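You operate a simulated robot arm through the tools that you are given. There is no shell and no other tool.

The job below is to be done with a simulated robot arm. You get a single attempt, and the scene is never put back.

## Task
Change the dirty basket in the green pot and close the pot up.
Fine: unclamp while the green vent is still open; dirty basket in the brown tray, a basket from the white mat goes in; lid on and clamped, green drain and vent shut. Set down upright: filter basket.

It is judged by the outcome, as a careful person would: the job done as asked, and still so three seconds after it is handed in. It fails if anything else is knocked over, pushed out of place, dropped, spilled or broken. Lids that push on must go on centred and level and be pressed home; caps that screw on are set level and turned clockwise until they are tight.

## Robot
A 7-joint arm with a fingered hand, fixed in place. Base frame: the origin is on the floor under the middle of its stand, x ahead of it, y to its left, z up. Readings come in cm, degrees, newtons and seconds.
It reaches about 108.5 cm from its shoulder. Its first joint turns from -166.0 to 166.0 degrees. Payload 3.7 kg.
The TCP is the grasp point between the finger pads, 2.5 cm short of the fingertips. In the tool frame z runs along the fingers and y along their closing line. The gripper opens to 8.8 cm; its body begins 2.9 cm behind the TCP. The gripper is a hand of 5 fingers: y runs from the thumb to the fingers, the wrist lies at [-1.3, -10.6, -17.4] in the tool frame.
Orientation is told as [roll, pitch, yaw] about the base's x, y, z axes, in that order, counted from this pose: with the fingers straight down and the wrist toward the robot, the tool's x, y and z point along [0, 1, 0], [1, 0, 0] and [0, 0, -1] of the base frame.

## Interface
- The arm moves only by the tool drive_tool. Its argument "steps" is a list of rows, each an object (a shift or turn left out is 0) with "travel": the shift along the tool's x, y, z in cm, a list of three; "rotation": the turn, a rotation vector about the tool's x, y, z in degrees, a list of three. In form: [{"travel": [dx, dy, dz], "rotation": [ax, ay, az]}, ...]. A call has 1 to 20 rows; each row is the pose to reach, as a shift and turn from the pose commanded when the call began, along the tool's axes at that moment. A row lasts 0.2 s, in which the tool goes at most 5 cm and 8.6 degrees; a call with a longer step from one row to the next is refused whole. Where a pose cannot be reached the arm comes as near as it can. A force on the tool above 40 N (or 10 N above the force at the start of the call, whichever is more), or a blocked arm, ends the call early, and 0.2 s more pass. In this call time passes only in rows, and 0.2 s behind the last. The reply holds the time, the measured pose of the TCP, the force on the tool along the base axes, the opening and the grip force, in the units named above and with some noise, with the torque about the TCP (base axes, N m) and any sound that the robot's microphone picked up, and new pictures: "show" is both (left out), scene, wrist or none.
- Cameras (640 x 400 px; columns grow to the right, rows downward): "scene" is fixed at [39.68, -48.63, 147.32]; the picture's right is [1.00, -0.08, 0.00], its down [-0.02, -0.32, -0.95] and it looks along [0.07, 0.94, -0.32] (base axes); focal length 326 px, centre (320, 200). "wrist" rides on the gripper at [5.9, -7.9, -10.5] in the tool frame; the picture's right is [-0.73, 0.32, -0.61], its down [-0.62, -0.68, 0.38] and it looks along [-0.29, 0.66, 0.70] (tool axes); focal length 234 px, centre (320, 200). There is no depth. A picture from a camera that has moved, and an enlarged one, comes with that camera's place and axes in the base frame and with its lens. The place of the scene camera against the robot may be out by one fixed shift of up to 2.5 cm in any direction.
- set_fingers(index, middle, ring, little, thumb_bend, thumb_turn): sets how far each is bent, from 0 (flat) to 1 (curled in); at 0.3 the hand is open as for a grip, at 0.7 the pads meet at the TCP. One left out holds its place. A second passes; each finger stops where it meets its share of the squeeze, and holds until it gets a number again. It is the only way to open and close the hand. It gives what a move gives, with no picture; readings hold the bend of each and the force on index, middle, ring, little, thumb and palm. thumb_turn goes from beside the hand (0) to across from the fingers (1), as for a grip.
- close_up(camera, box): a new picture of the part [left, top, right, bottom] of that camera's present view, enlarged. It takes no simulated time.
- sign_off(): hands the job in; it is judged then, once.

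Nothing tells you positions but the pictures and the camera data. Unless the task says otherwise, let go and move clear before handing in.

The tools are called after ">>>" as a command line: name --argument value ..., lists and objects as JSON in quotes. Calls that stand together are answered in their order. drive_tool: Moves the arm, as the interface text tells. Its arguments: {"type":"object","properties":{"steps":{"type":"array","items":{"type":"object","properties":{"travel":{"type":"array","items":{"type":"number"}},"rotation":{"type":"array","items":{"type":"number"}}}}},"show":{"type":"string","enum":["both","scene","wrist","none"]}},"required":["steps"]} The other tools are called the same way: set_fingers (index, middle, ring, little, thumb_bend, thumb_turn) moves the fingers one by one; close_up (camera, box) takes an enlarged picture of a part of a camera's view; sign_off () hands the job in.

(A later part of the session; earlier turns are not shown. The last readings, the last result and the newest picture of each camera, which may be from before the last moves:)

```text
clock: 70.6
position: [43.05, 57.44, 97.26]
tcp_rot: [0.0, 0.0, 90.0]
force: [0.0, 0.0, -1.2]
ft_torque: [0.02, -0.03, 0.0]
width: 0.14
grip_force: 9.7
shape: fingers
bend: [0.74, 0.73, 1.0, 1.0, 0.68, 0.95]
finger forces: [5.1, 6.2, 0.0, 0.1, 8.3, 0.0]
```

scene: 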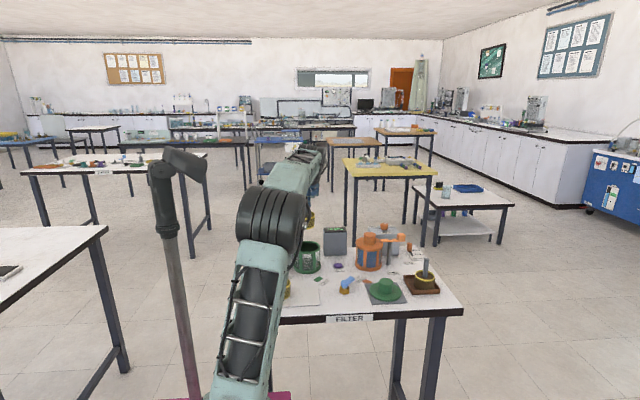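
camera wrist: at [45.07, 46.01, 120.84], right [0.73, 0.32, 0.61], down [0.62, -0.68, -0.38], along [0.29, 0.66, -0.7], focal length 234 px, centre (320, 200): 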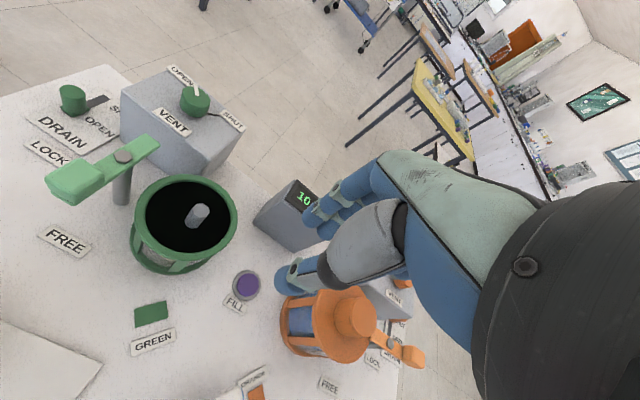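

Now lower back to the seat and release in the same gentle steps.

>>> drive_tool --steps '[{"travel": [0, 0, 0.4]}, {"travel": [0, 0, 0.75]}]' --show "none"

>>> drive_tool --steps '[{"travel": [0, 0, 0.15]}]' --show "none"

```text
clock: 71.2
position: [42.92, 57.48, 96.44]
tcp_rot: [0.0, 0.0, 89.9]
force: [-0.5, 0.2, -1.4]
ft_torque: [0.01, 0.02, 0.01]
width: 0.13
grip_force: 9.4
shape: fingers
bend: [0.74, 0.73, 1.0, 1.0, 0.68, 0.95]
finger forces: [5.1, 6.4, 0.0, 0.0, 8.4, 0.1]
```

```text
clock: 71.6
position: [43.04, 57.44, 96.26]
tcp_rot: [0.0, -0.1, 90.0]
force: [-0.7, 0.0, -0.1]
ft_torque: [0.0, -0.01, 0.02]
width: 0.13
grip_force: 9.4
shape: fingers
bend: [0.74, 0.73, 1.0, 1.0, 0.68, 0.95]
finger forces: [5.2, 6.4, 0.0, 0.0, 8.3, 0.0]
```

>>> drive_tool --steps '[{"travel": [0, 0, 0.2]}]' --show "none"

>>> close_up --camera "wrist" --box '[180, 160, 420, 340]'

```text
clock: 72.0
position: [42.99, 57.53, 96.18]
tcp_rot: [0.0, 0.0, 90.0]
force: [0.4, 0.0, 2.2]
ft_torque: [-0.01, 0.02, -0.02]
width: 0.08
grip_force: 9.9
shape: fingers
bend: [0.74, 0.74, 1.0, 1.0, 0.69, 0.94]
finger forces: [5.5, 7.0, 0.1, 0.0, 8.2, 0.0]
```

```text
2.22 times, centred on (300, 250) of wrist
camera zoom: at [36.99, 49.57, 106.6], right [0.73, 0.32, 0.61], down [0.62, -0.68, -0.38], along [0.29, 0.66, -0.7], focal length 520 px, centre (364, 89)
```

zoom: 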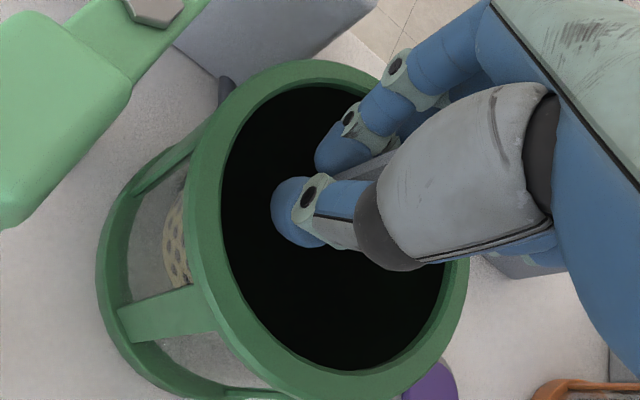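

Seated again with light contact. Releasing in gentle steps.

>>> set_fingers --index 0.73 --middle 0.73 --thumb_bend 0.68

>>> set_fingers --index 0.71 --middle 0.71 --thumb_bend 0.66

>>> set_fingers --index 0.67 --middle 0.67 --thumb_bend 0.62

>>> set_fingers --index 0.56 --middle 0.56 --thumb_bend 0.53

>>> drive_tool --steps '[{"travel": [0, 0, -1]}, {"travel": [0, 0, -2.5]}, {"travel": [0, 0, -5]}, {"travel": [0, 0, -9]}, {"travel": [0, 0, -13]}, {"travel": [-4, -1.8, -14.2]}, {"travel": [-8.1, -3.6, -14.2]}]' --show "wrist"

>>> close_up --camera "wrist" --box '[100, 130, 300, 280]'

```text
clock: 73.0
position: [42.91, 57.46, 96.11]
tcp_rot: [0.0, 0.0, 90.0]
force: [0.0, 0.7, 0.2]
ft_torque: [-0.05, -0.02, -0.02]
width: 0.28
grip_force: 4.1
shape: fingers
bend: [0.73, 0.72, 1.0, 1.0, 0.65, 0.96]
finger forces: [1.9, 3.2, 0.1, 0.1, 3.9, 0.0]
```

```text
clock: 74.0
position: [42.98, 57.44, 96.08]
tcp_rot: [0.0, 0.0, 90.0]
force: [-0.3, -0.8, 3.5]
ft_torque: [-0.02, 0.01, -0.03]
width: 0.35
grip_force: 2.1
shape: fingers
bend: [0.71, 0.71, 1.0, 1.0, 0.65, 0.96]
finger forces: [0.5, 1.8, 0.1, 0.1, 2.4, 0.0]
```

```text
clock: 75.0
position: [43.07, 57.45, 96.08]
tcp_rot: [0.1, 0.0, 90.0]
force: [-0.2, -0.3, -0.2]
ft_torque: [-0.01, 0.01, 0.01]
width: 0.97
grip_force: 0.2
shape: fingers
bend: [0.67, 0.67, 1.0, 1.0, 0.62, 0.97]
finger forces: [0.1, 0.1, 0.0, 0.1, 0.0, 0.0]
```

```text
clock: 76.0
position: [42.95, 57.42, 96.21]
tcp_rot: [0.0, 0.0, 90.0]
force: [0.3, -0.6, 0.9]
ft_torque: [0.0, 0.0, -0.05]
width: 3.1
grip_force: 0.0
shape: fingers
bend: [0.56, 0.57, 1.0, 1.0, 0.53, 0.97]
finger forces: [0.1, 0.8, 0.0, 0.1, 0.0, 0.0]
```

```text
clock: 77.6
position: [50.98, 53.96, 110.34]
tcp_rot: [0.0, 0.0, 90.0]
force: [-0.1, 0.5, -0.5]
ft_torque: [0.01, -0.01, 0.04]
width: 3.15
grip_force: 0.1
shape: fingers
bend: [0.56, 0.56, 1.0, 1.0, 0.53, 0.97]
finger forces: [0.0, 0.0, 0.1, 0.0, 0.1, 0.0]
camera wrist: at [45.06, 46.04, 120.85], right [0.73, 0.32, 0.61], down [0.62, -0.68, -0.38], along [0.29, 0.66, -0.7], focal length 234 px, centre (320, 200)
```

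wrist: 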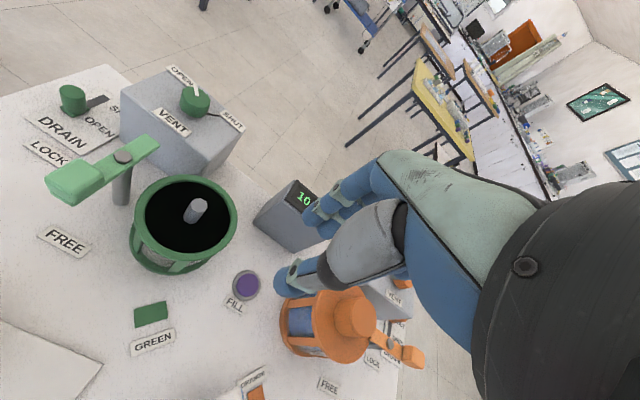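

```text
2.67 times, centred on (200, 205) of wrist
camera zoom: at [45.06, 46.04, 120.85], right [0.73, 0.32, 0.61], down [0.62, -0.68, -0.38], along [0.29, 0.66, -0.7], focal length 624 px, centre (640, 187)
```

zoom: 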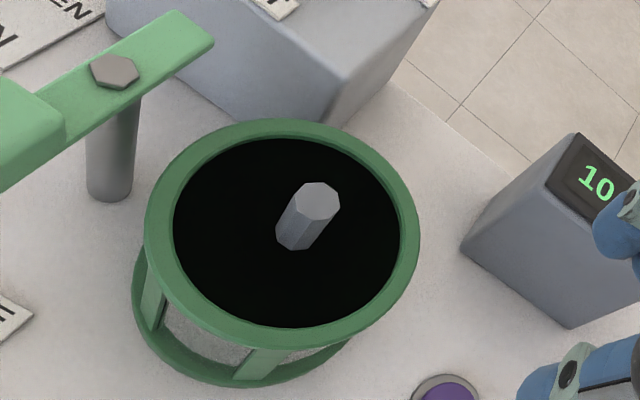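

The basket is now centred to within about 1 mm of where the old one stood. Next is the lid: I'll open the hand and view the lid on the pad.

>>> set_fingers --index 0.3 --middle 0.3 --ring 0.3 --little 0.3 --thumb_bend 0.3

>>> drive_tool --steps '[{"travel": [-3, -2.5, 0]}, {"travel": [-6, -5, 0]}, {"travel": [-9.3, -7.5, 0]}, {"travel": [-12.6, -10, 0]}, {"travel": [-16, -12.5, 0]}, {"travel": [-19.5, -15.2, 1]}, {"travel": [-23, -18, 3]}]' --show "both"

>>> close_up --camera "wrist" --box '[80, 130, 300, 295]'

```text
clock: 78.6
position: [50.99, 54.04, 110.29]
tcp_rot: [0.0, -0.1, 90.0]
force: [-0.5, 0.0, -0.3]
ft_torque: [0.01, 0.0, 0.01]
width: 8.45
grip_force: 0.1
shape: fingers
bend: [0.3, 0.3, 0.3, 0.3, 0.3, 0.97]
finger forces: [0.1, 0.1, 0.0, 0.0, 0.0, 0.0]
```

```text
clock: 80.2
position: [74.11, 35.94, 107.21]
tcp_rot: [0.0, 0.0, 90.1]
force: [-0.9, 0.1, 0.3]
ft_torque: [-0.02, -0.02, 0.0]
width: 8.44
grip_force: 0.1
shape: fingers
bend: [0.3, 0.3, 0.3, 0.3, 0.3, 0.97]
finger forces: [0.0, 0.0, 0.0, 0.0, 0.1, 0.1]
camera wrist: at [68.13, 28.06, 117.73], right [0.73, 0.32, 0.61], down [0.62, -0.68, -0.38], along [0.29, 0.66, -0.7], focal length 234 px, centre (320, 200)
```

scene: 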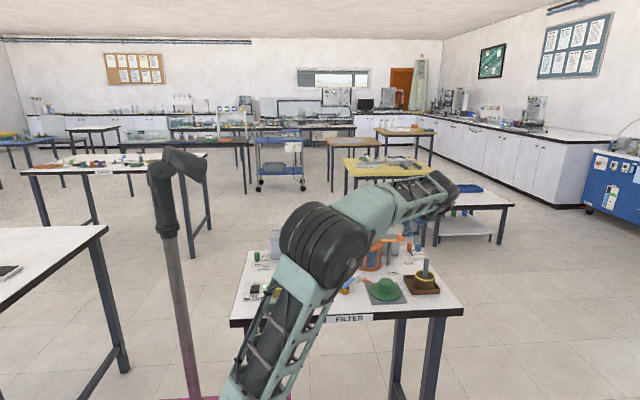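
wrist: 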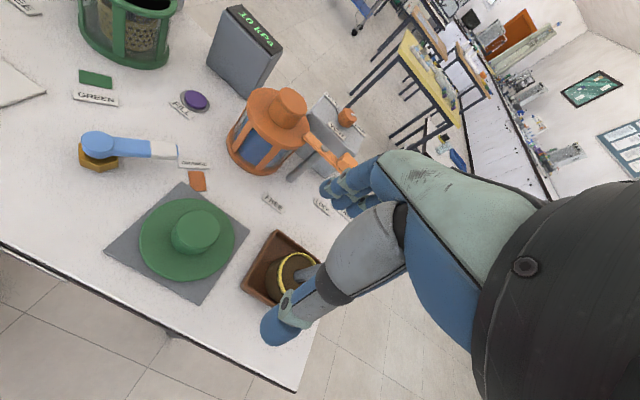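

```text
2.42 times, centred on (190, 212) of wrist
camera zoom: at [68.13, 28.06, 117.73], right [0.73, 0.32, 0.61], down [0.62, -0.68, -0.38], along [0.29, 0.66, -0.7], focal length 568 px, centre (635, 170)
```

zoom: 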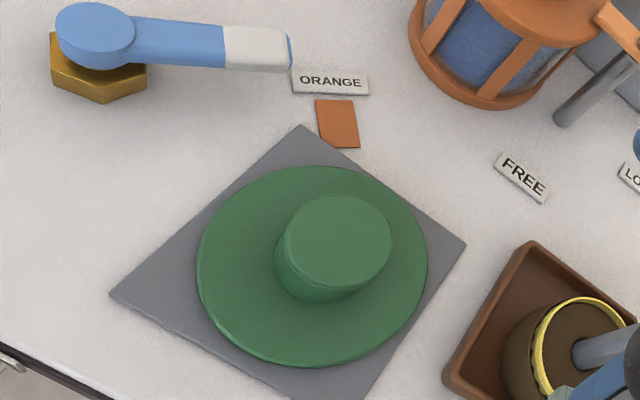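

The lid's knob is at about [67.86, 38.57]. I'll move over it and lower to the same grip as before.

>>> drive_tool --steps '[{"travel": [3, 1.3, 0]}, {"travel": [6.2, 2.55, 0]}, {"travel": [6.2, 2.55, 4.5]}, {"travel": [6.2, 2.55, 9]}, {"travel": [6.2, 2.55, 13]}, {"travel": [6.2, 2.55, 15.5]}, {"travel": [6.2, 2.55, 16.9]}]' --show "none"

>>> close_up --camera "wrist" --box '[180, 160, 420, 340]'

>>> close_up --camera "scene" --box '[340, 250, 452, 320]'

```text
clock: 81.8
position: [67.87, 38.4, 90.41]
tcp_rot: [0.0, -0.1, 90.1]
force: [-0.2, -1.2, 0.0]
ft_torque: [0.01, -0.06, 0.0]
width: 8.43
grip_force: 0.1
shape: fingers
bend: [0.3, 0.3, 0.3, 0.3, 0.3, 0.97]
finger forces: [0.1, 0.0, 0.1, 0.0, 0.0, 0.1]
```

```text
2.22 times, centred on (300, 250) of wrist
camera zoom: at [61.86, 30.58, 100.88], right [0.73, 0.32, 0.61], down [0.62, -0.68, -0.38], along [0.29, 0.66, -0.7], focal length 520 px, centre (364, 89)
```

zoom: 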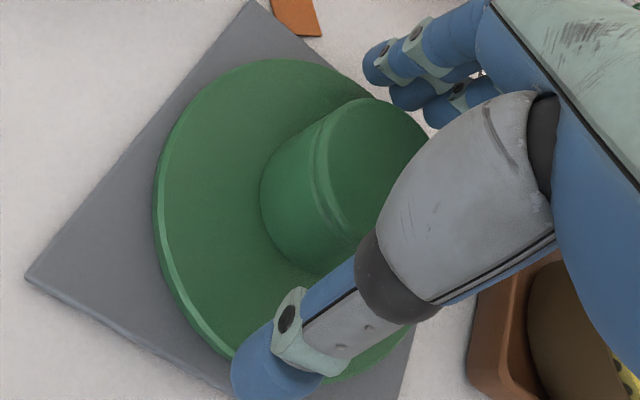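

```text
5.71 times, centred on (396, 285) of scene
camera zoom: at [39.68, -48.63, 147.32], right [1.0, -0.08, 0.0], down [-0.02, -0.32, -0.95], along [0.07, 0.94, -0.32], focal length 1862 px, centre (-114, -286)
```

zoom: 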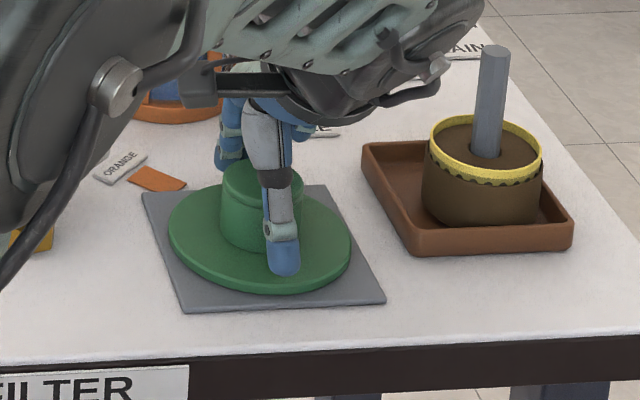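

Same grip geometry as before. Closing on the knob.

>>> set_fingers --index 0.7 --middle 0.7 --thumb_bend 0.7

>>> drive_tool --steps '[{"travel": [0, 0, -0.5]}, {"travel": [0, 0, -1]}, {"travel": [0, 0, -2]}, {"travel": [0, 0, -4]}]' --show "none"

>>> close_up --camera "wrist" --box '[120, 150, 360, 350]'

>>> close_up --camera "scene" --box '[340, 240, 452, 310]'

```text
clock: 82.8
position: [67.87, 38.53, 90.5]
tcp_rot: [0.0, 0.0, 90.0]
force: [-0.6, 1.1, 2.3]
ft_torque: [0.15, 0.01, 0.02]
width: 3.79
grip_force: 12.4
shape: fingers
bend: [0.54, 0.56, 0.3, 0.3, 0.52, 0.96]
finger forces: [6.5, 6.3, 0.0, 0.0, 12.2, 0.0]
```

```text
clock: 83.8
position: [67.82, 38.35, 94.29]
tcp_rot: [0.0, 0.0, 90.0]
force: [-0.8, -0.7, -1.4]
ft_torque: [0.02, 0.0, 0.01]
width: 3.77
grip_force: 11.5
shape: fingers
bend: [0.54, 0.57, 0.3, 0.3, 0.52, 0.96]
finger forces: [6.1, 5.8, 0.1, 0.0, 11.6, 0.0]
```

```text
2.00 times, centred on (240, 250) of wrist
camera zoom: at [61.95, 30.48, 104.9], right [0.73, 0.32, 0.61], down [0.62, -0.68, -0.38], along [0.29, 0.66, -0.7], focal length 468 px, centre (480, 100)
```

zoom: 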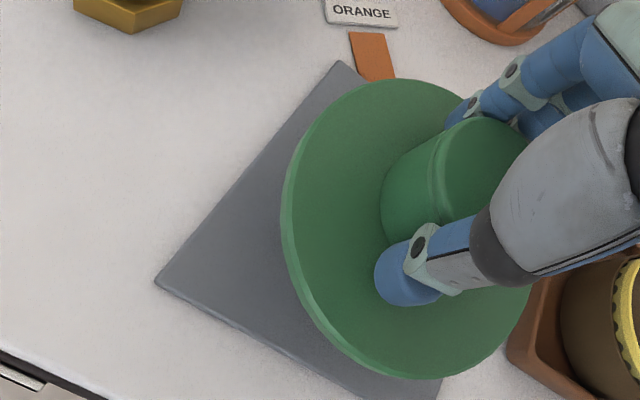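

```text
5.71 times, centred on (396, 275) of scene
camera zoom: at [39.68, -48.63, 147.32], right [1.0, -0.08, 0.0], down [-0.02, -0.32, -0.95], along [0.07, 0.94, -0.32], focal length 1862 px, centre (-114, -229)
```

zoom: 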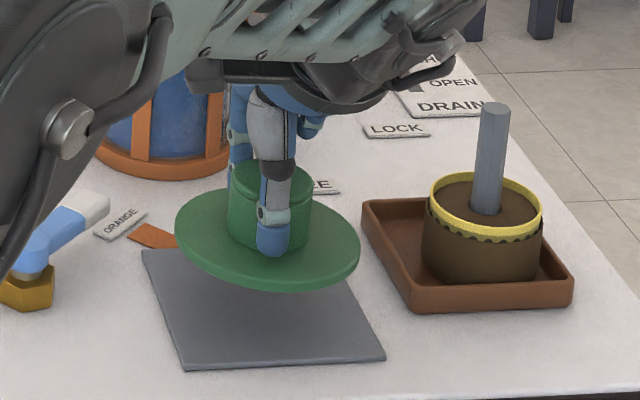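

The lid is held level. I'll raise it and carry it back to above the green pot.

>>> drive_tool --steps '[{"travel": [0, 0, -4.5]}, {"travel": [0, 0, -9]}, {"travel": [0, 0, -13.5]}, {"travel": [0, 0, -17.5]}, {"travel": [2.5, 1.9, -18]}, {"travel": [5.6, 4.3, -18]}, {"travel": [8.8, 6.7, -18]}, {"travel": [12, 9.1, -18]}, {"travel": [15.2, 11.5, -18]}, {"travel": [18.4, 14, -18]}, {"travel": [21.5, 16.4, -18]}, {"travel": [23.6, 18, -18]}, {"travel": [24.5, 18.7, -18]}]' --show "both"

>>> close_up --camera "wrist" --box '[120, 150, 360, 350]'

```text
clock: 86.6
position: [43.51, 57.15, 112.37]
tcp_rot: [0.0, 0.1, 90.1]
force: [-0.7, -0.2, 0.4]
ft_torque: [-0.01, -0.01, -0.01]
width: 3.75
grip_force: 12.4
shape: fingers
bend: [0.54, 0.57, 0.3, 0.3, 0.53, 0.96]
finger forces: [6.1, 6.1, 0.0, 0.1, 11.4, 0.0]
camera wrist: at [37.45, 49.27, 122.88], right [0.73, 0.32, 0.61], down [0.62, -0.68, -0.38], along [0.29, 0.66, -0.7], focal length 234 px, centre (320, 200)
```

scene: 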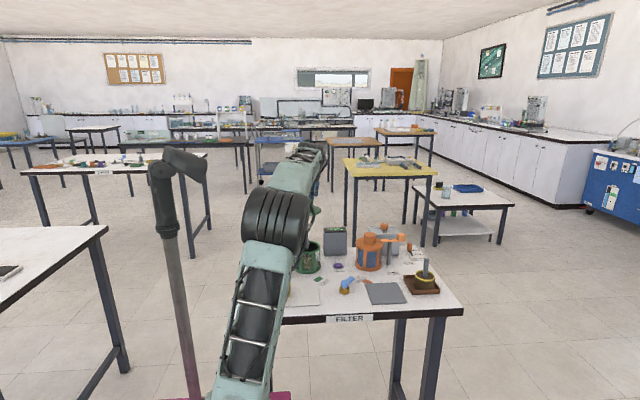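
wrist: 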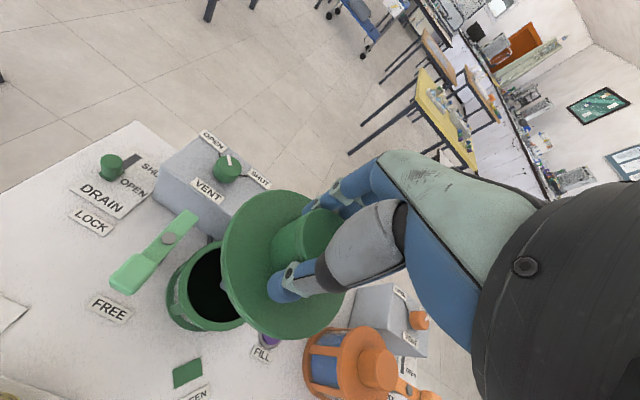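

```text
2.00 times, centred on (240, 250) of wrist
camera zoom: at [37.45, 49.27, 122.88], right [0.73, 0.32, 0.61], down [0.62, -0.68, -0.38], along [0.29, 0.66, -0.7], focal length 468 px, centre (480, 100)
```

zoom: 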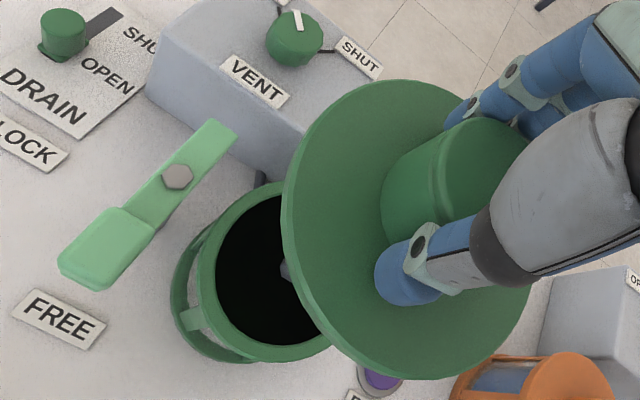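

Aligned over the pot. I'll lower the lid to just above the stem and check alignment.

>>> drive_tool --steps '[{"travel": [0.1, 0, 3]}, {"travel": [0.1, 0, 6]}, {"travel": [0.1, 0, 8.5]}, {"travel": [0.1, 0, 9.8]}]' --show "none"

>>> close_up --camera "wrist" --box '[120, 150, 360, 350]'

>>> close_up --camera "scene" --box '[270, 210, 366, 280]'

```text
clock: 87.6
position: [43.34, 56.98, 102.8]
tcp_rot: [0.0, 0.1, 90.0]
force: [-0.8, -0.1, -1.7]
ft_torque: [-0.02, -0.03, 0.02]
width: 3.74
grip_force: 11.7
shape: fingers
bend: [0.54, 0.57, 0.3, 0.3, 0.53, 0.96]
finger forces: [6.1, 6.0, 0.0, 0.0, 11.4, 0.0]
```

```text
2.00 times, centred on (240, 250) of wrist
camera zoom: at [37.37, 49.22, 113.15], right [0.73, 0.32, 0.61], down [0.62, -0.68, -0.38], along [0.29, 0.66, -0.7], focal length 468 px, centre (480, 100)
```

zoom: 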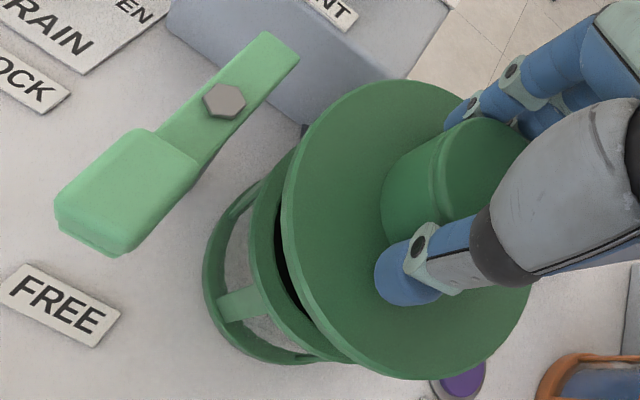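

```text
5.71 times, centred on (318, 245) of scene
camera zoom: at [39.68, -48.63, 147.32], right [1.0, -0.08, 0.0], down [-0.02, -0.32, -0.95], along [0.07, 0.94, -0.32], focal length 1862 px, centre (331, -57)
```

zoom: 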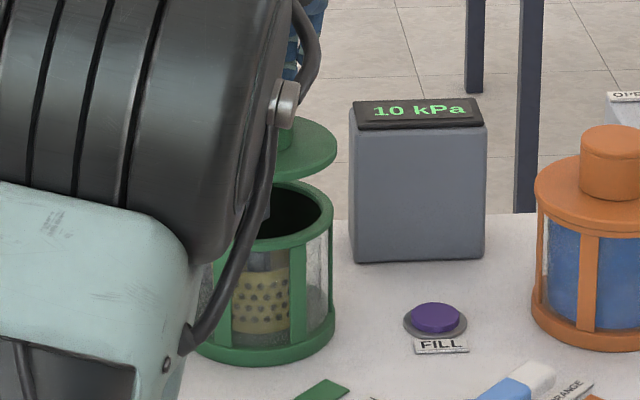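

Good alignment. Lowering slowly over the stem.

>>> drive_tool --steps '[{"travel": [0, 0.05, 0.6]}, {"travel": [0, 0.05, 1.2]}, {"travel": [0, 0.05, 1.8]}, {"travel": [0, 0.05, 2.4]}]' --show "none"

>>> drive_tool --steps '[{"travel": [0, 0, 0.4]}, {"travel": [0, 0, 0.8]}]' --show "none"

>>> close_up --camera "wrist" --box '[160, 150, 400, 350]'

>>> close_up --camera "scene" --box '[270, 210, 366, 280]'

```text
clock: 88.6
position: [43.26, 57.14, 100.27]
tcp_rot: [0.1, -0.1, 90.1]
force: [0.7, -0.1, -0.5]
ft_torque: [0.0, 0.01, 0.01]
width: 3.75
grip_force: 11.4
shape: fingers
bend: [0.54, 0.57, 0.3, 0.3, 0.53, 0.96]
finger forces: [6.0, 6.0, 0.0, 0.1, 11.4, 0.0]
```

```text
clock: 89.2
position: [43.29, 57.14, 99.35]
tcp_rot: [0.0, 0.0, 90.0]
force: [-0.1, 0.3, 0.2]
ft_torque: [-0.01, 0.0, 0.01]
width: 3.72
grip_force: 11.7
shape: fingers
bend: [0.54, 0.57, 0.3, 0.3, 0.53, 0.96]
finger forces: [6.1, 6.0, 0.0, 0.1, 11.4, 0.0]
```

```text
2.00 times, centred on (280, 250) of wrist
camera zoom: at [37.31, 49.28, 109.9], right [0.73, 0.32, 0.61], down [0.62, -0.68, -0.38], along [0.29, 0.66, -0.7], focal length 468 px, centre (400, 100)
```

zoom: 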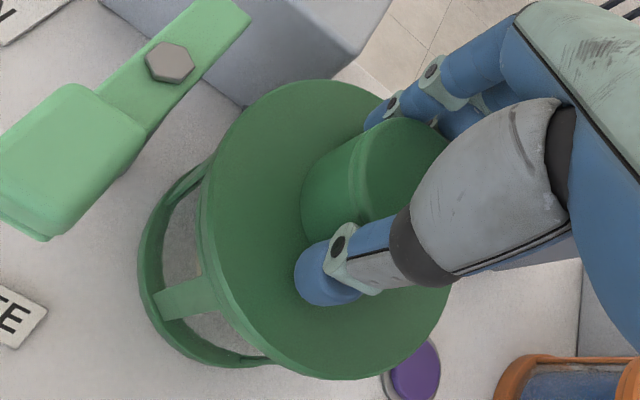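

```text
5.71 times, centred on (318, 245) of scene
camera zoom: at [39.68, -48.63, 147.32], right [1.0, -0.08, 0.0], down [-0.02, -0.32, -0.95], along [0.07, 0.94, -0.32], focal length 1862 px, centre (331, -57)
```

zoom: 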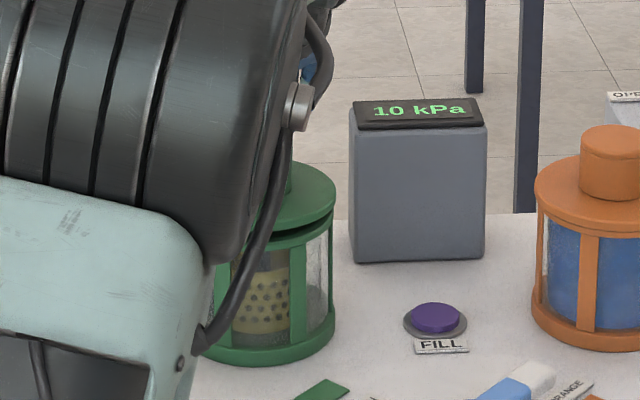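

The lid is about 0.7 cm above the rim with the stem inside its hollow knob and no contact. I'll continue down to seating.

>>> drive_tool --steps '[{"travel": [0, 0, 0.25]}, {"travel": [0, 0, 0.5]}]' --show "none"

>>> drive_tool --steps '[{"travel": [0, 0, 0.2]}]' --show "none"

>>> close_up --camera "scene" --box '[284, 220, 348, 260]'

>>> close_up --camera "wrist" --box '[160, 150, 400, 350]'

```text
clock: 89.8
position: [43.19, 57.32, 98.87]
tcp_rot: [0.0, 0.1, 90.0]
force: [-1.5, 0.5, -0.2]
ft_torque: [0.01, -0.06, -0.03]
width: 3.71
grip_force: 11.6
shape: fingers
bend: [0.54, 0.57, 0.3, 0.3, 0.53, 0.96]
finger forces: [6.1, 6.0, 0.0, 0.0, 11.5, 0.1]
```

```text
clock: 90.2
position: [43.26, 57.16, 98.69]
tcp_rot: [0.0, 0.1, 90.1]
force: [0.9, 0.4, 1.1]
ft_torque: [0.06, -0.02, -0.03]
width: 3.73
grip_force: 11.8
shape: fingers
bend: [0.54, 0.57, 0.3, 0.3, 0.53, 0.96]
finger forces: [6.2, 6.1, 0.0, 0.0, 11.9, 0.0]
```

```text
10.00 times, centred on (316, 240) of scene
camera zoom: at [39.68, -48.63, 147.32], right [1.0, -0.08, 0.0], down [-0.02, -0.32, -0.95], along [0.07, 0.94, -0.32], focal length 3258 px, centre (360, -200)
```

zoom: 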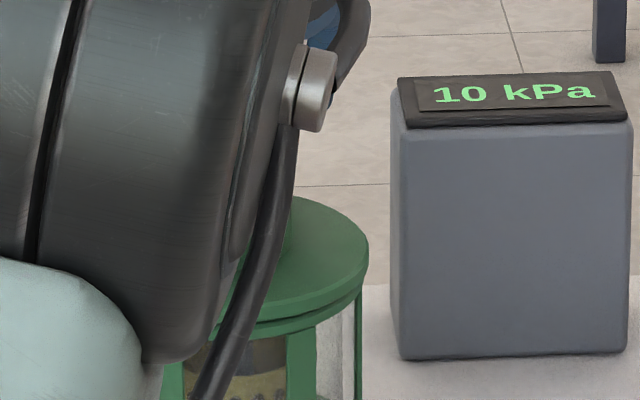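

```text
2.00 times, centred on (280, 250) of wrist
camera zoom: at [37.3, 49.3, 109.21], right [0.73, 0.32, 0.61], down [0.62, -0.68, -0.38], along [0.29, 0.66, -0.7], focal length 468 px, centre (400, 100)
```

zoom: 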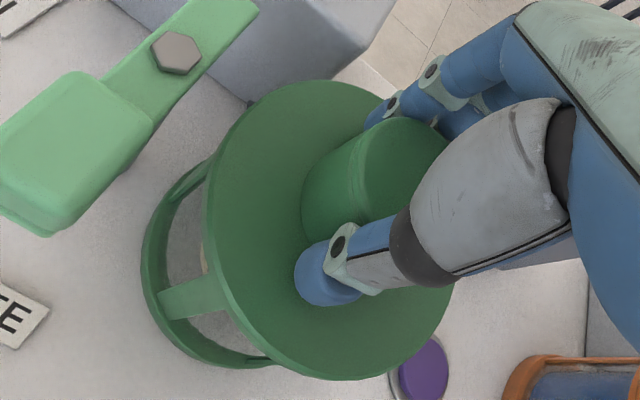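

Contact has begun at the expected height. I'll press a little further to seat it.

>>> drive_tool --steps '[{"travel": [0, 0, 0.15]}, {"travel": [0, 0, 0.3]}]' --show "none"

>>> drive_tool --steps '[{"travel": [0, 0, 0.3]}]' --show "none"

>>> close_up --camera "scene" --box '[284, 220, 348, 260]'

>>> close_up --camera "wrist" --box '[160, 150, 400, 350]'

```text
clock: 90.8
position: [43.36, 57.13, 98.48]
tcp_rot: [0.1, 0.0, 90.0]
force: [-0.3, -0.1, 8.2]
ft_torque: [0.23, -0.1, 0.0]
width: 3.75
grip_force: 13.4
shape: fingers
bend: [0.54, 0.57, 0.3, 0.3, 0.53, 0.96]
finger forces: [6.5, 7.1, 0.1, 0.0, 12.9, 0.0]
```

```text
clock: 91.2
position: [43.22, 57.28, 98.27]
tcp_rot: [-0.1, -0.2, 90.1]
force: [-0.7, 1.8, 19.3]
ft_torque: [0.28, -0.08, -0.01]
width: 3.64
grip_force: 14.9
shape: fingers
bend: [0.54, 0.57, 0.3, 0.3, 0.54, 0.96]
finger forces: [6.9, 9.5, 0.0, 0.0, 12.9, 0.0]
```

```text
10.00 times, centred on (316, 240) of scene
camera zoom: at [39.68, -48.63, 147.32], right [1.0, -0.08, 0.0], down [-0.02, -0.32, -0.95], along [0.07, 0.94, -0.32], focal length 3258 px, centre (360, -200)
```

zoom: 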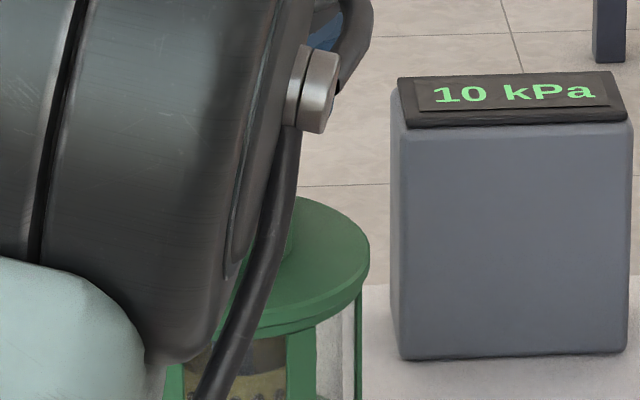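

```text
2.00 times, centred on (280, 250) of wrist
camera zoom: at [37.27, 49.27, 108.74], right [0.73, 0.32, 0.61], down [0.62, -0.68, -0.39], along [0.29, 0.66, -0.69], focal length 468 px, centre (400, 100)
```

zoom: 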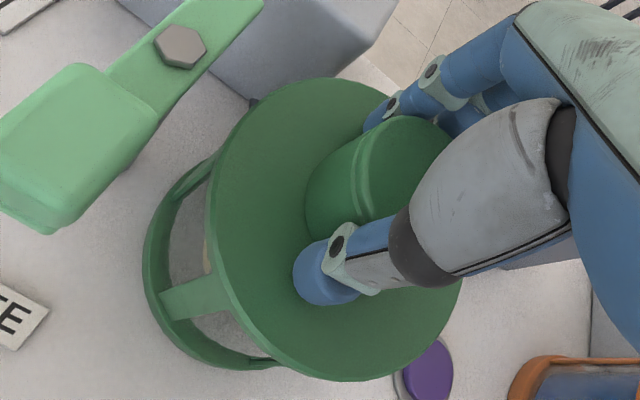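

The lid is pressed home with 19 N and no visible gap. I'll ease off, release, and back away to inspect.

>>> drive_tool --steps '[{"travel": [0, 0, -0.4]}]' --show "none"

>>> set_fingers --index 0.3 --middle 0.3 --thumb_bend 0.3

>>> drive_tool --steps '[{"travel": [0, 0, -2]}, {"travel": [0, 0, -5]}, {"travel": [0, 0, -9]}, {"travel": [0, 0, -12]}, {"travel": [-4, -1.8, -12]}, {"travel": [-7.8, -3.3, -12]}]' --show "both"

>>> close_up --camera "wrist" --box '[100, 130, 300, 280]'

>>> close_up --camera "scene" --box '[270, 210, 366, 280]'

```text
clock: 91.6
position: [43.37, 57.17, 98.34]
tcp_rot: [0.0, 0.1, 90.0]
force: [-0.4, 1.8, 3.7]
ft_torque: [0.31, -0.01, 0.05]
width: 3.65
grip_force: 13.3
shape: fingers
bend: [0.54, 0.57, 0.3, 0.3, 0.54, 0.96]
finger forces: [7.3, 7.3, 0.0, 0.1, 11.8, 0.0]
```

```text
clock: 92.6
position: [43.23, 57.26, 98.53]
tcp_rot: [-0.1, -0.1, 90.1]
force: [0.0, -0.2, -0.2]
ft_torque: [-0.01, 0.0, 0.03]
width: 8.43
grip_force: 0.1
shape: fingers
bend: [0.3, 0.3, 0.3, 0.3, 0.3, 0.97]
finger forces: [0.1, 0.0, 0.0, 0.0, 0.1, 0.1]
```

```text
clock: 94.0
position: [51.1, 53.72, 110.5]
tcp_rot: [0.0, 0.0, 90.1]
force: [-0.1, 0.4, 1.0]
ft_torque: [-0.01, -0.03, -0.02]
width: 8.46
grip_force: 0.0
shape: fingers
bend: [0.3, 0.3, 0.3, 0.3, 0.3, 0.97]
finger forces: [0.0, 0.1, 0.0, 0.2, 0.0, 0.1]
camera wrist: at [45.13, 45.92, 120.92], right [0.73, 0.32, 0.61], down [0.62, -0.68, -0.38], along [0.29, 0.66, -0.7], focal length 234 px, centre (320, 200)
```

scene: 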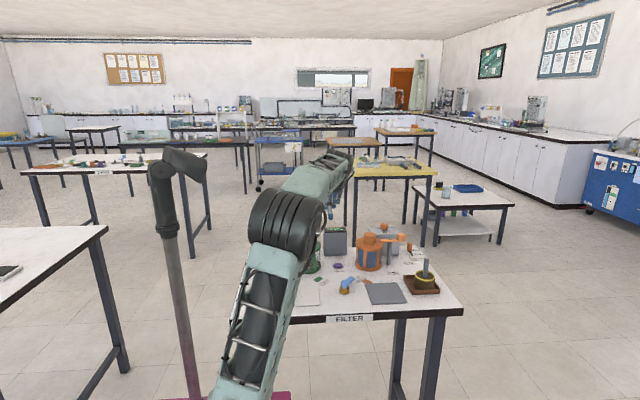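
wrist: 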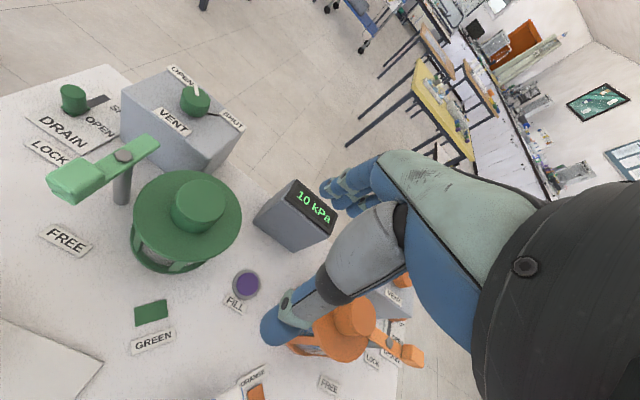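

```text
2.67 times, centred on (200, 205) of wrist
camera zoom: at [45.13, 45.92, 120.92], right [0.73, 0.32, 0.61], down [0.62, -0.68, -0.38], along [0.29, 0.66, -0.7], focal length 624 px, centre (640, 187)
```

zoom: 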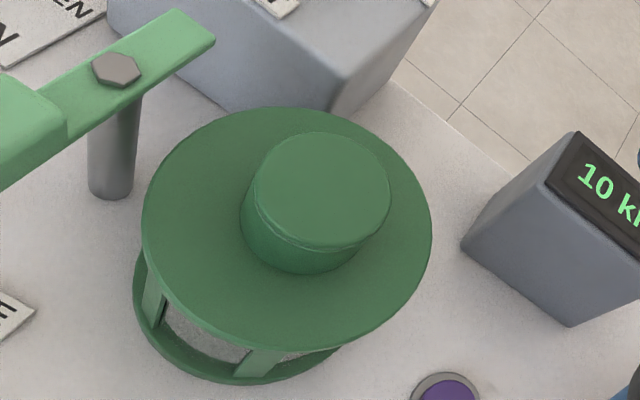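

```text
5.71 times, centred on (318, 245) of scene
camera zoom: at [39.68, -48.63, 147.32], right [1.0, -0.08, 0.0], down [-0.02, -0.32, -0.95], along [0.07, 0.94, -0.32], focal length 1862 px, centre (331, -57)
```

zoom: 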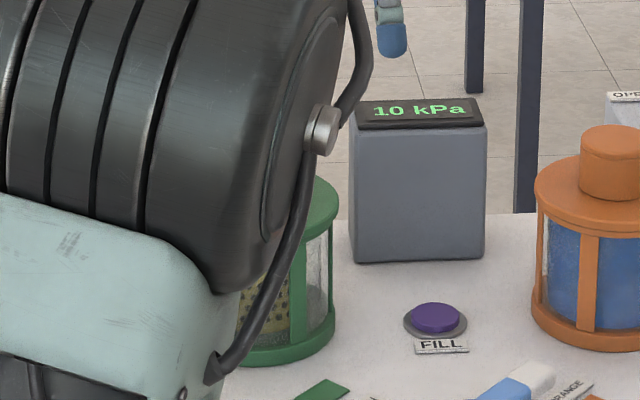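

The lid is centred and seated. Next I'll clamp it: with only the index extended, I'll approach the handle block from its pot side and swing it back to LOCK.

>>> set_fingers --index 0.3 --middle 1 --ring 1 --little 1 --thumb_bend 0.3

>>> drive_tool --steps '[{"travel": [3.9, -2, 0]}, {"travel": [7.8, -4, 0]}, {"travel": [11.7, -5.9, 0]}, {"travel": [11.7, -5.9, 3.5]}, {"travel": [11.7, -5.9, 7]}, {"travel": [11.7, -5.9, 9.5]}]' --show "both"

>>> close_up --camera "wrist" --box '[200, 120, 440, 320]'

>>> close_up --camera "scene" --box '[260, 210, 356, 280]'

```text
clock: 95.0
position: [51.1, 53.8, 110.41]
tcp_rot: [0.0, -0.1, 90.0]
force: [0.0, 0.3, -0.3]
ft_torque: [0.03, 0.02, -0.01]
width: 8.45
grip_force: 0.0
shape: fingers
bend: [0.3, 1.0, 1.0, 1.0, 0.3, 0.97]
finger forces: [0.0, 0.0, 0.0, 0.0, 0.1, 0.0]
```

```text
clock: 96.4
position: [39.41, 47.93, 100.94]
tcp_rot: [0.0, 0.0, 90.0]
force: [-0.1, 0.0, 0.4]
ft_torque: [-0.02, 0.01, -0.03]
width: 8.45
grip_force: 0.0
shape: fingers
bend: [0.3, 1.0, 1.0, 1.0, 0.3, 0.97]
finger forces: [0.0, 0.1, 0.0, 0.0, 0.0, 0.0]
camera wrist: at [33.42, 40.1, 111.41], right [0.73, 0.32, 0.61], down [0.62, -0.68, -0.38], along [0.29, 0.66, -0.7], focal length 234 px, centre (320, 200)
```

scene: 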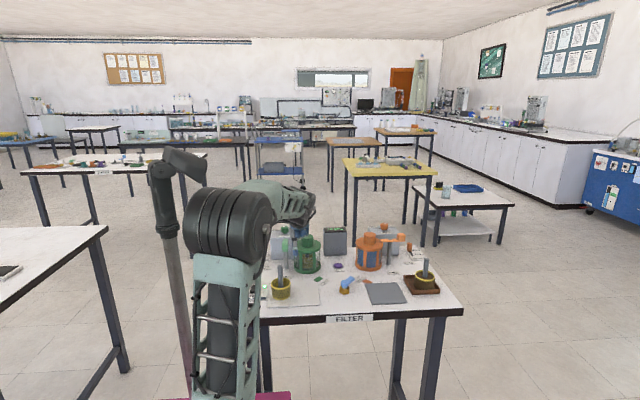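
wrist: 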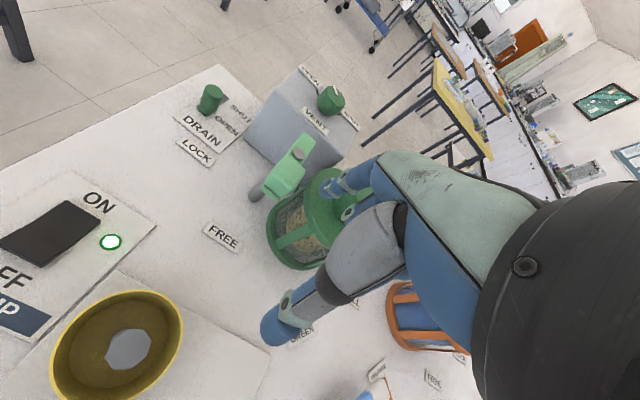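

```text
2.00 times, centred on (320, 220) of wrist
camera zoom: at [33.42, 40.1, 111.41], right [0.73, 0.32, 0.61], down [0.62, -0.68, -0.38], along [0.29, 0.66, -0.7], focal length 468 px, centre (320, 160)
```

zoom: 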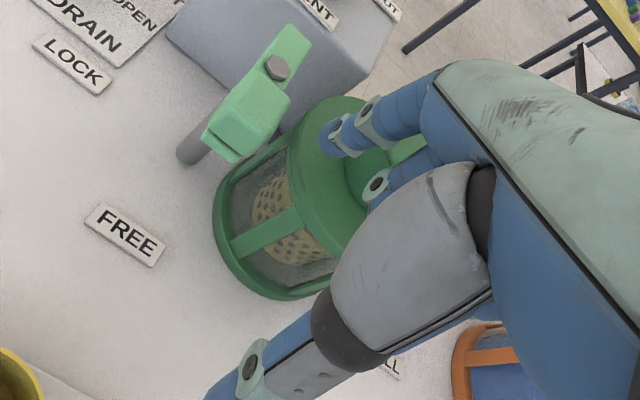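

```text
5.71 times, centred on (308, 245) of scene
camera zoom: at [39.68, -48.63, 147.32], right [1.0, -0.08, 0.0], down [-0.02, -0.32, -0.95], along [0.07, 0.94, -0.32], focal length 1862 px, centre (389, -57)
```

zoom: 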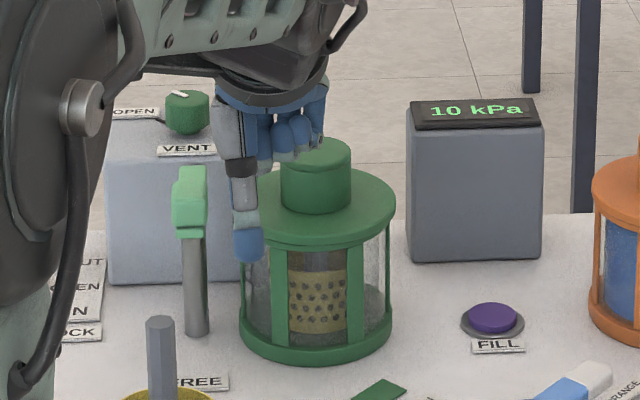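

The lid is seated flat on the pot. The index tip is beside the handle block, on its pot side. I'll tuck the thumb in, lower to handle height, and start sweeping towards LOCK.

>>> set_fingers --thumb_bend 0.55

>>> drive_tool --steps '[{"travel": [0.1, -0.3, 1]}, {"travel": [0.3, -0.5, 2]}, {"travel": [0.3, -0.5, 2.9]}]' --show "none"

>>> close_up --camera "wrist" --box '[200, 120, 440, 320]'

>>> close_up --camera "scene" --box '[260, 210, 356, 280]'

```text
clock: 97.4
position: [39.34, 48.0, 100.9]
tcp_rot: [0.0, 0.0, 90.0]
force: [-0.5, 0.9, 0.2]
ft_torque: [0.04, 0.02, 0.02]
width: 5.82
grip_force: 0.0
shape: fingers
bend: [0.3, 1.0, 1.0, 1.0, 0.55, 0.97]
finger forces: [0.1, 0.1, 0.0, 0.0, 0.1, 0.0]
```

```text
clock: 98.2
position: [39.02, 47.41, 97.99]
tcp_rot: [0.0, 0.0, 89.9]
force: [-0.3, 0.6, -0.2]
ft_torque: [0.03, 0.02, 0.02]
width: 5.81
grip_force: 0.1
shape: fingers
bend: [0.3, 1.0, 1.0, 1.0, 0.55, 0.97]
finger forces: [0.1, 0.0, 0.0, 0.1, 0.1, 0.0]
```

```text
2.00 times, centred on (320, 220) of wrist
camera zoom: at [33.11, 39.59, 108.55], right [0.73, 0.32, 0.61], down [0.62, -0.68, -0.38], along [0.29, 0.66, -0.7], focal length 468 px, centre (320, 160)
```

zoom: 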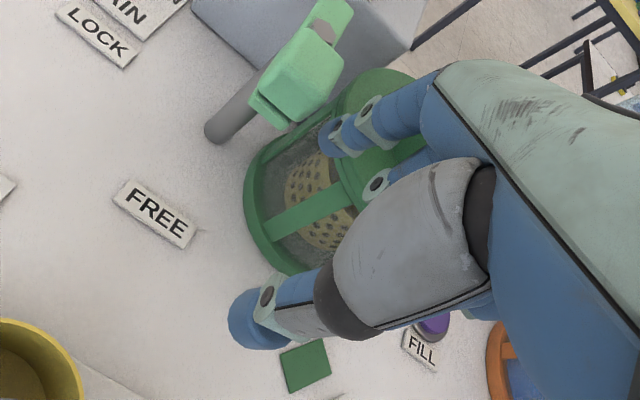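

```text
5.71 times, centred on (308, 245) of scene
camera zoom: at [39.68, -48.63, 147.32], right [1.0, -0.08, 0.0], down [-0.02, -0.32, -0.95], along [0.07, 0.94, -0.32], focal length 1862 px, centre (389, -57)
```

zoom: 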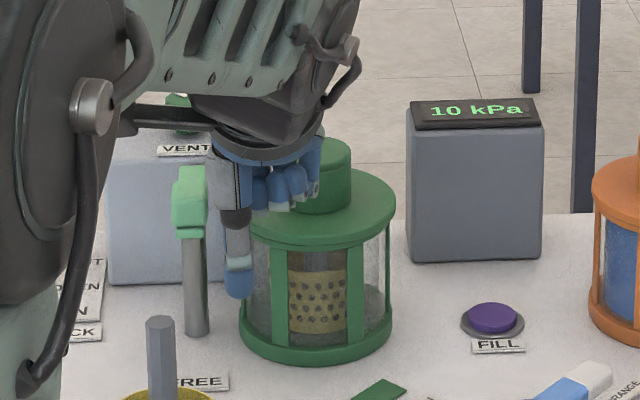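

Index is beside the block at the right height. Sweeping the first half of the arc.

>>> drive_tool --steps '[{"travel": [0.6, 0.05, 0]}, {"travel": [1.2, 0, 0]}, {"travel": [1.8, -0.1, 0]}, {"travel": [2.4, -0.2, 0]}, {"travel": [3.0, -0.2, 0]}, {"travel": [3.5, -0.15, 0]}, {"travel": [4.0, 0, 0]}, {"travel": [4.5, 0.15, 0]}]' --show "none"

>>> close_up --camera "wrist" --box '[200, 120, 440, 320]'

>>> close_up --camera "scene" --box '[260, 210, 356, 280]'

```text
clock: 100.0
position: [34.55, 47.66, 98.14]
tcp_rot: [0.0, 0.0, 90.0]
force: [1.3, 0.3, 0.4]
ft_torque: [0.0, -0.04, -0.07]
width: 5.76
grip_force: 0.4
shape: fingers
bend: [0.3, 1.0, 1.0, 1.0, 0.55, 0.97]
finger forces: [0.9, 0.1, 0.1, 0.0, 0.0, 0.1]
```

```text
2.00 times, centred on (320, 220) of wrist
camera zoom: at [28.61, 39.76, 108.58], right [0.73, 0.32, 0.61], down [0.62, -0.68, -0.38], along [0.29, 0.66, -0.7], focal length 468 px, centre (320, 160)
```

zoom: 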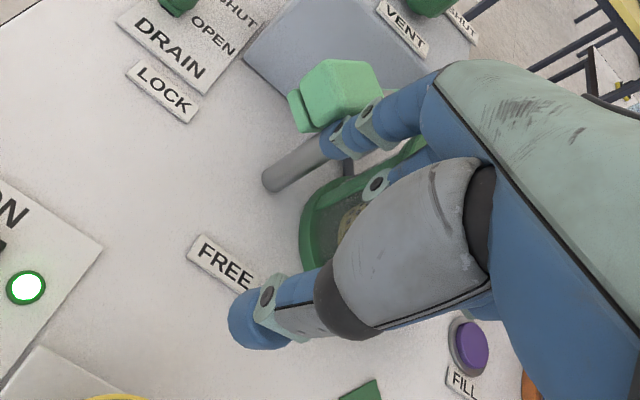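

```text
5.71 times, centred on (308, 245) of scene
camera zoom: at [39.68, -48.63, 147.32], right [1.0, -0.08, 0.0], down [-0.02, -0.32, -0.95], along [0.07, 0.94, -0.32], focal length 1862 px, centre (389, -57)
```

zoom: 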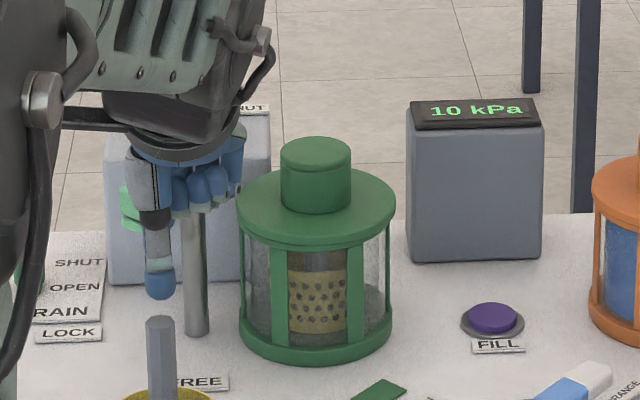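

The handle is turning smoothly. I'll continue the arc to LOCK.

>>> drive_tool --steps '[{"travel": [0.5, 0.25, 0]}, {"travel": [1.01, 0.57, 0]}, {"travel": [1.45, 1.0, 0]}, {"travel": [1.84, 1.45, 0]}, {"travel": [2.15, 1.95, 0]}, {"travel": [2.4, 2.45, 0]}, {"travel": [2.45, 2.9, 0]}]' --show "none"

>>> close_up --camera "wrist" --box '[200, 120, 440, 320]'

>>> close_up --camera "scene" --box '[260, 210, 356, 280]'

```text
clock: 101.6
position: [32.1, 50.39, 98.0]
tcp_rot: [0.0, 0.0, 90.0]
force: [0.1, -1.9, 0.1]
ft_torque: [-0.01, -0.02, 0.01]
width: 5.72
grip_force: 0.4
shape: fingers
bend: [0.31, 1.0, 1.0, 1.0, 0.55, 0.97]
finger forces: [0.9, 0.1, 0.1, 0.0, 0.0, 0.0]
```

```text
2.00 times, centred on (320, 220) of wrist
camera zoom: at [26.16, 42.61, 108.61], right [0.73, 0.32, 0.61], down [0.62, -0.68, -0.38], along [0.29, 0.66, -0.7], focal length 468 px, centre (320, 160)
```

zoom: 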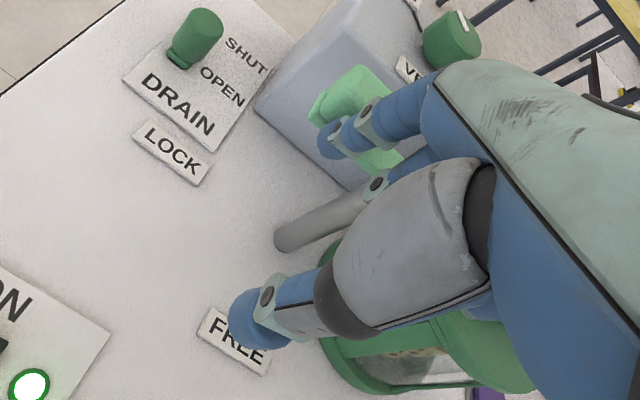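

```text
5.71 times, centred on (308, 245) of scene
camera zoom: at [39.68, -48.63, 147.32], right [1.0, -0.08, 0.0], down [-0.02, -0.32, -0.95], along [0.07, 0.94, -0.32], focal length 1862 px, centre (389, -57)
```

zoom: 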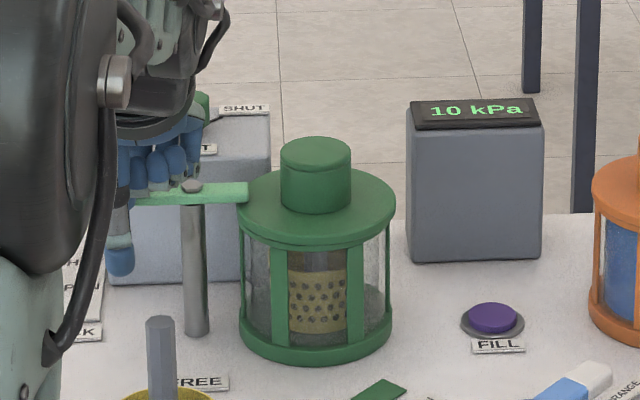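

The clamp bar is nearly back in line over the lid. I'll push a bit further until I feel the LOCK stop.

>>> drive_tool --steps '[{"travel": [0, 0.25, 0]}, {"travel": [0, 0.5, 0]}]' --show "none"

>>> close_up --camera "scene" --box '[260, 220, 324, 260]'

```text
clock: 102.2
position: [32.17, 50.93, 98.19]
tcp_rot: [0.0, 0.0, 90.0]
force: [0.7, -3.1, 0.5]
ft_torque: [-0.05, 0.0, 0.0]
width: 5.3
grip_force: 1.9
shape: fingers
bend: [0.35, 1.0, 1.0, 1.0, 0.55, 0.97]
finger forces: [4.0, 0.0, 0.0, 0.0, 0.0, 0.1]
```

```text
10.00 times, centred on (292, 240) of scene
camera zoom: at [39.68, -48.63, 147.32], right [1.0, -0.08, 0.0], down [-0.02, -0.32, -0.95], along [0.07, 0.94, -0.32], focal length 3258 px, centre (600, -200)
```

zoom: 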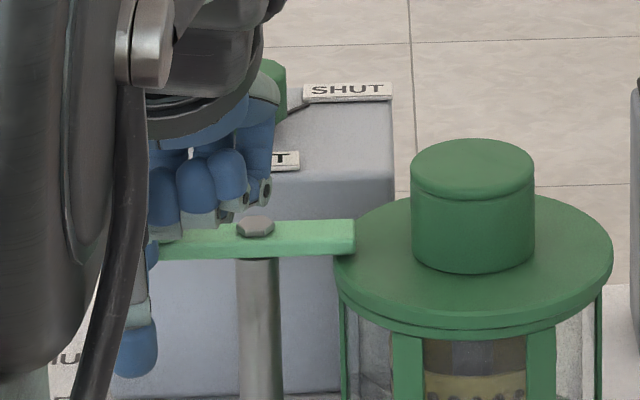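

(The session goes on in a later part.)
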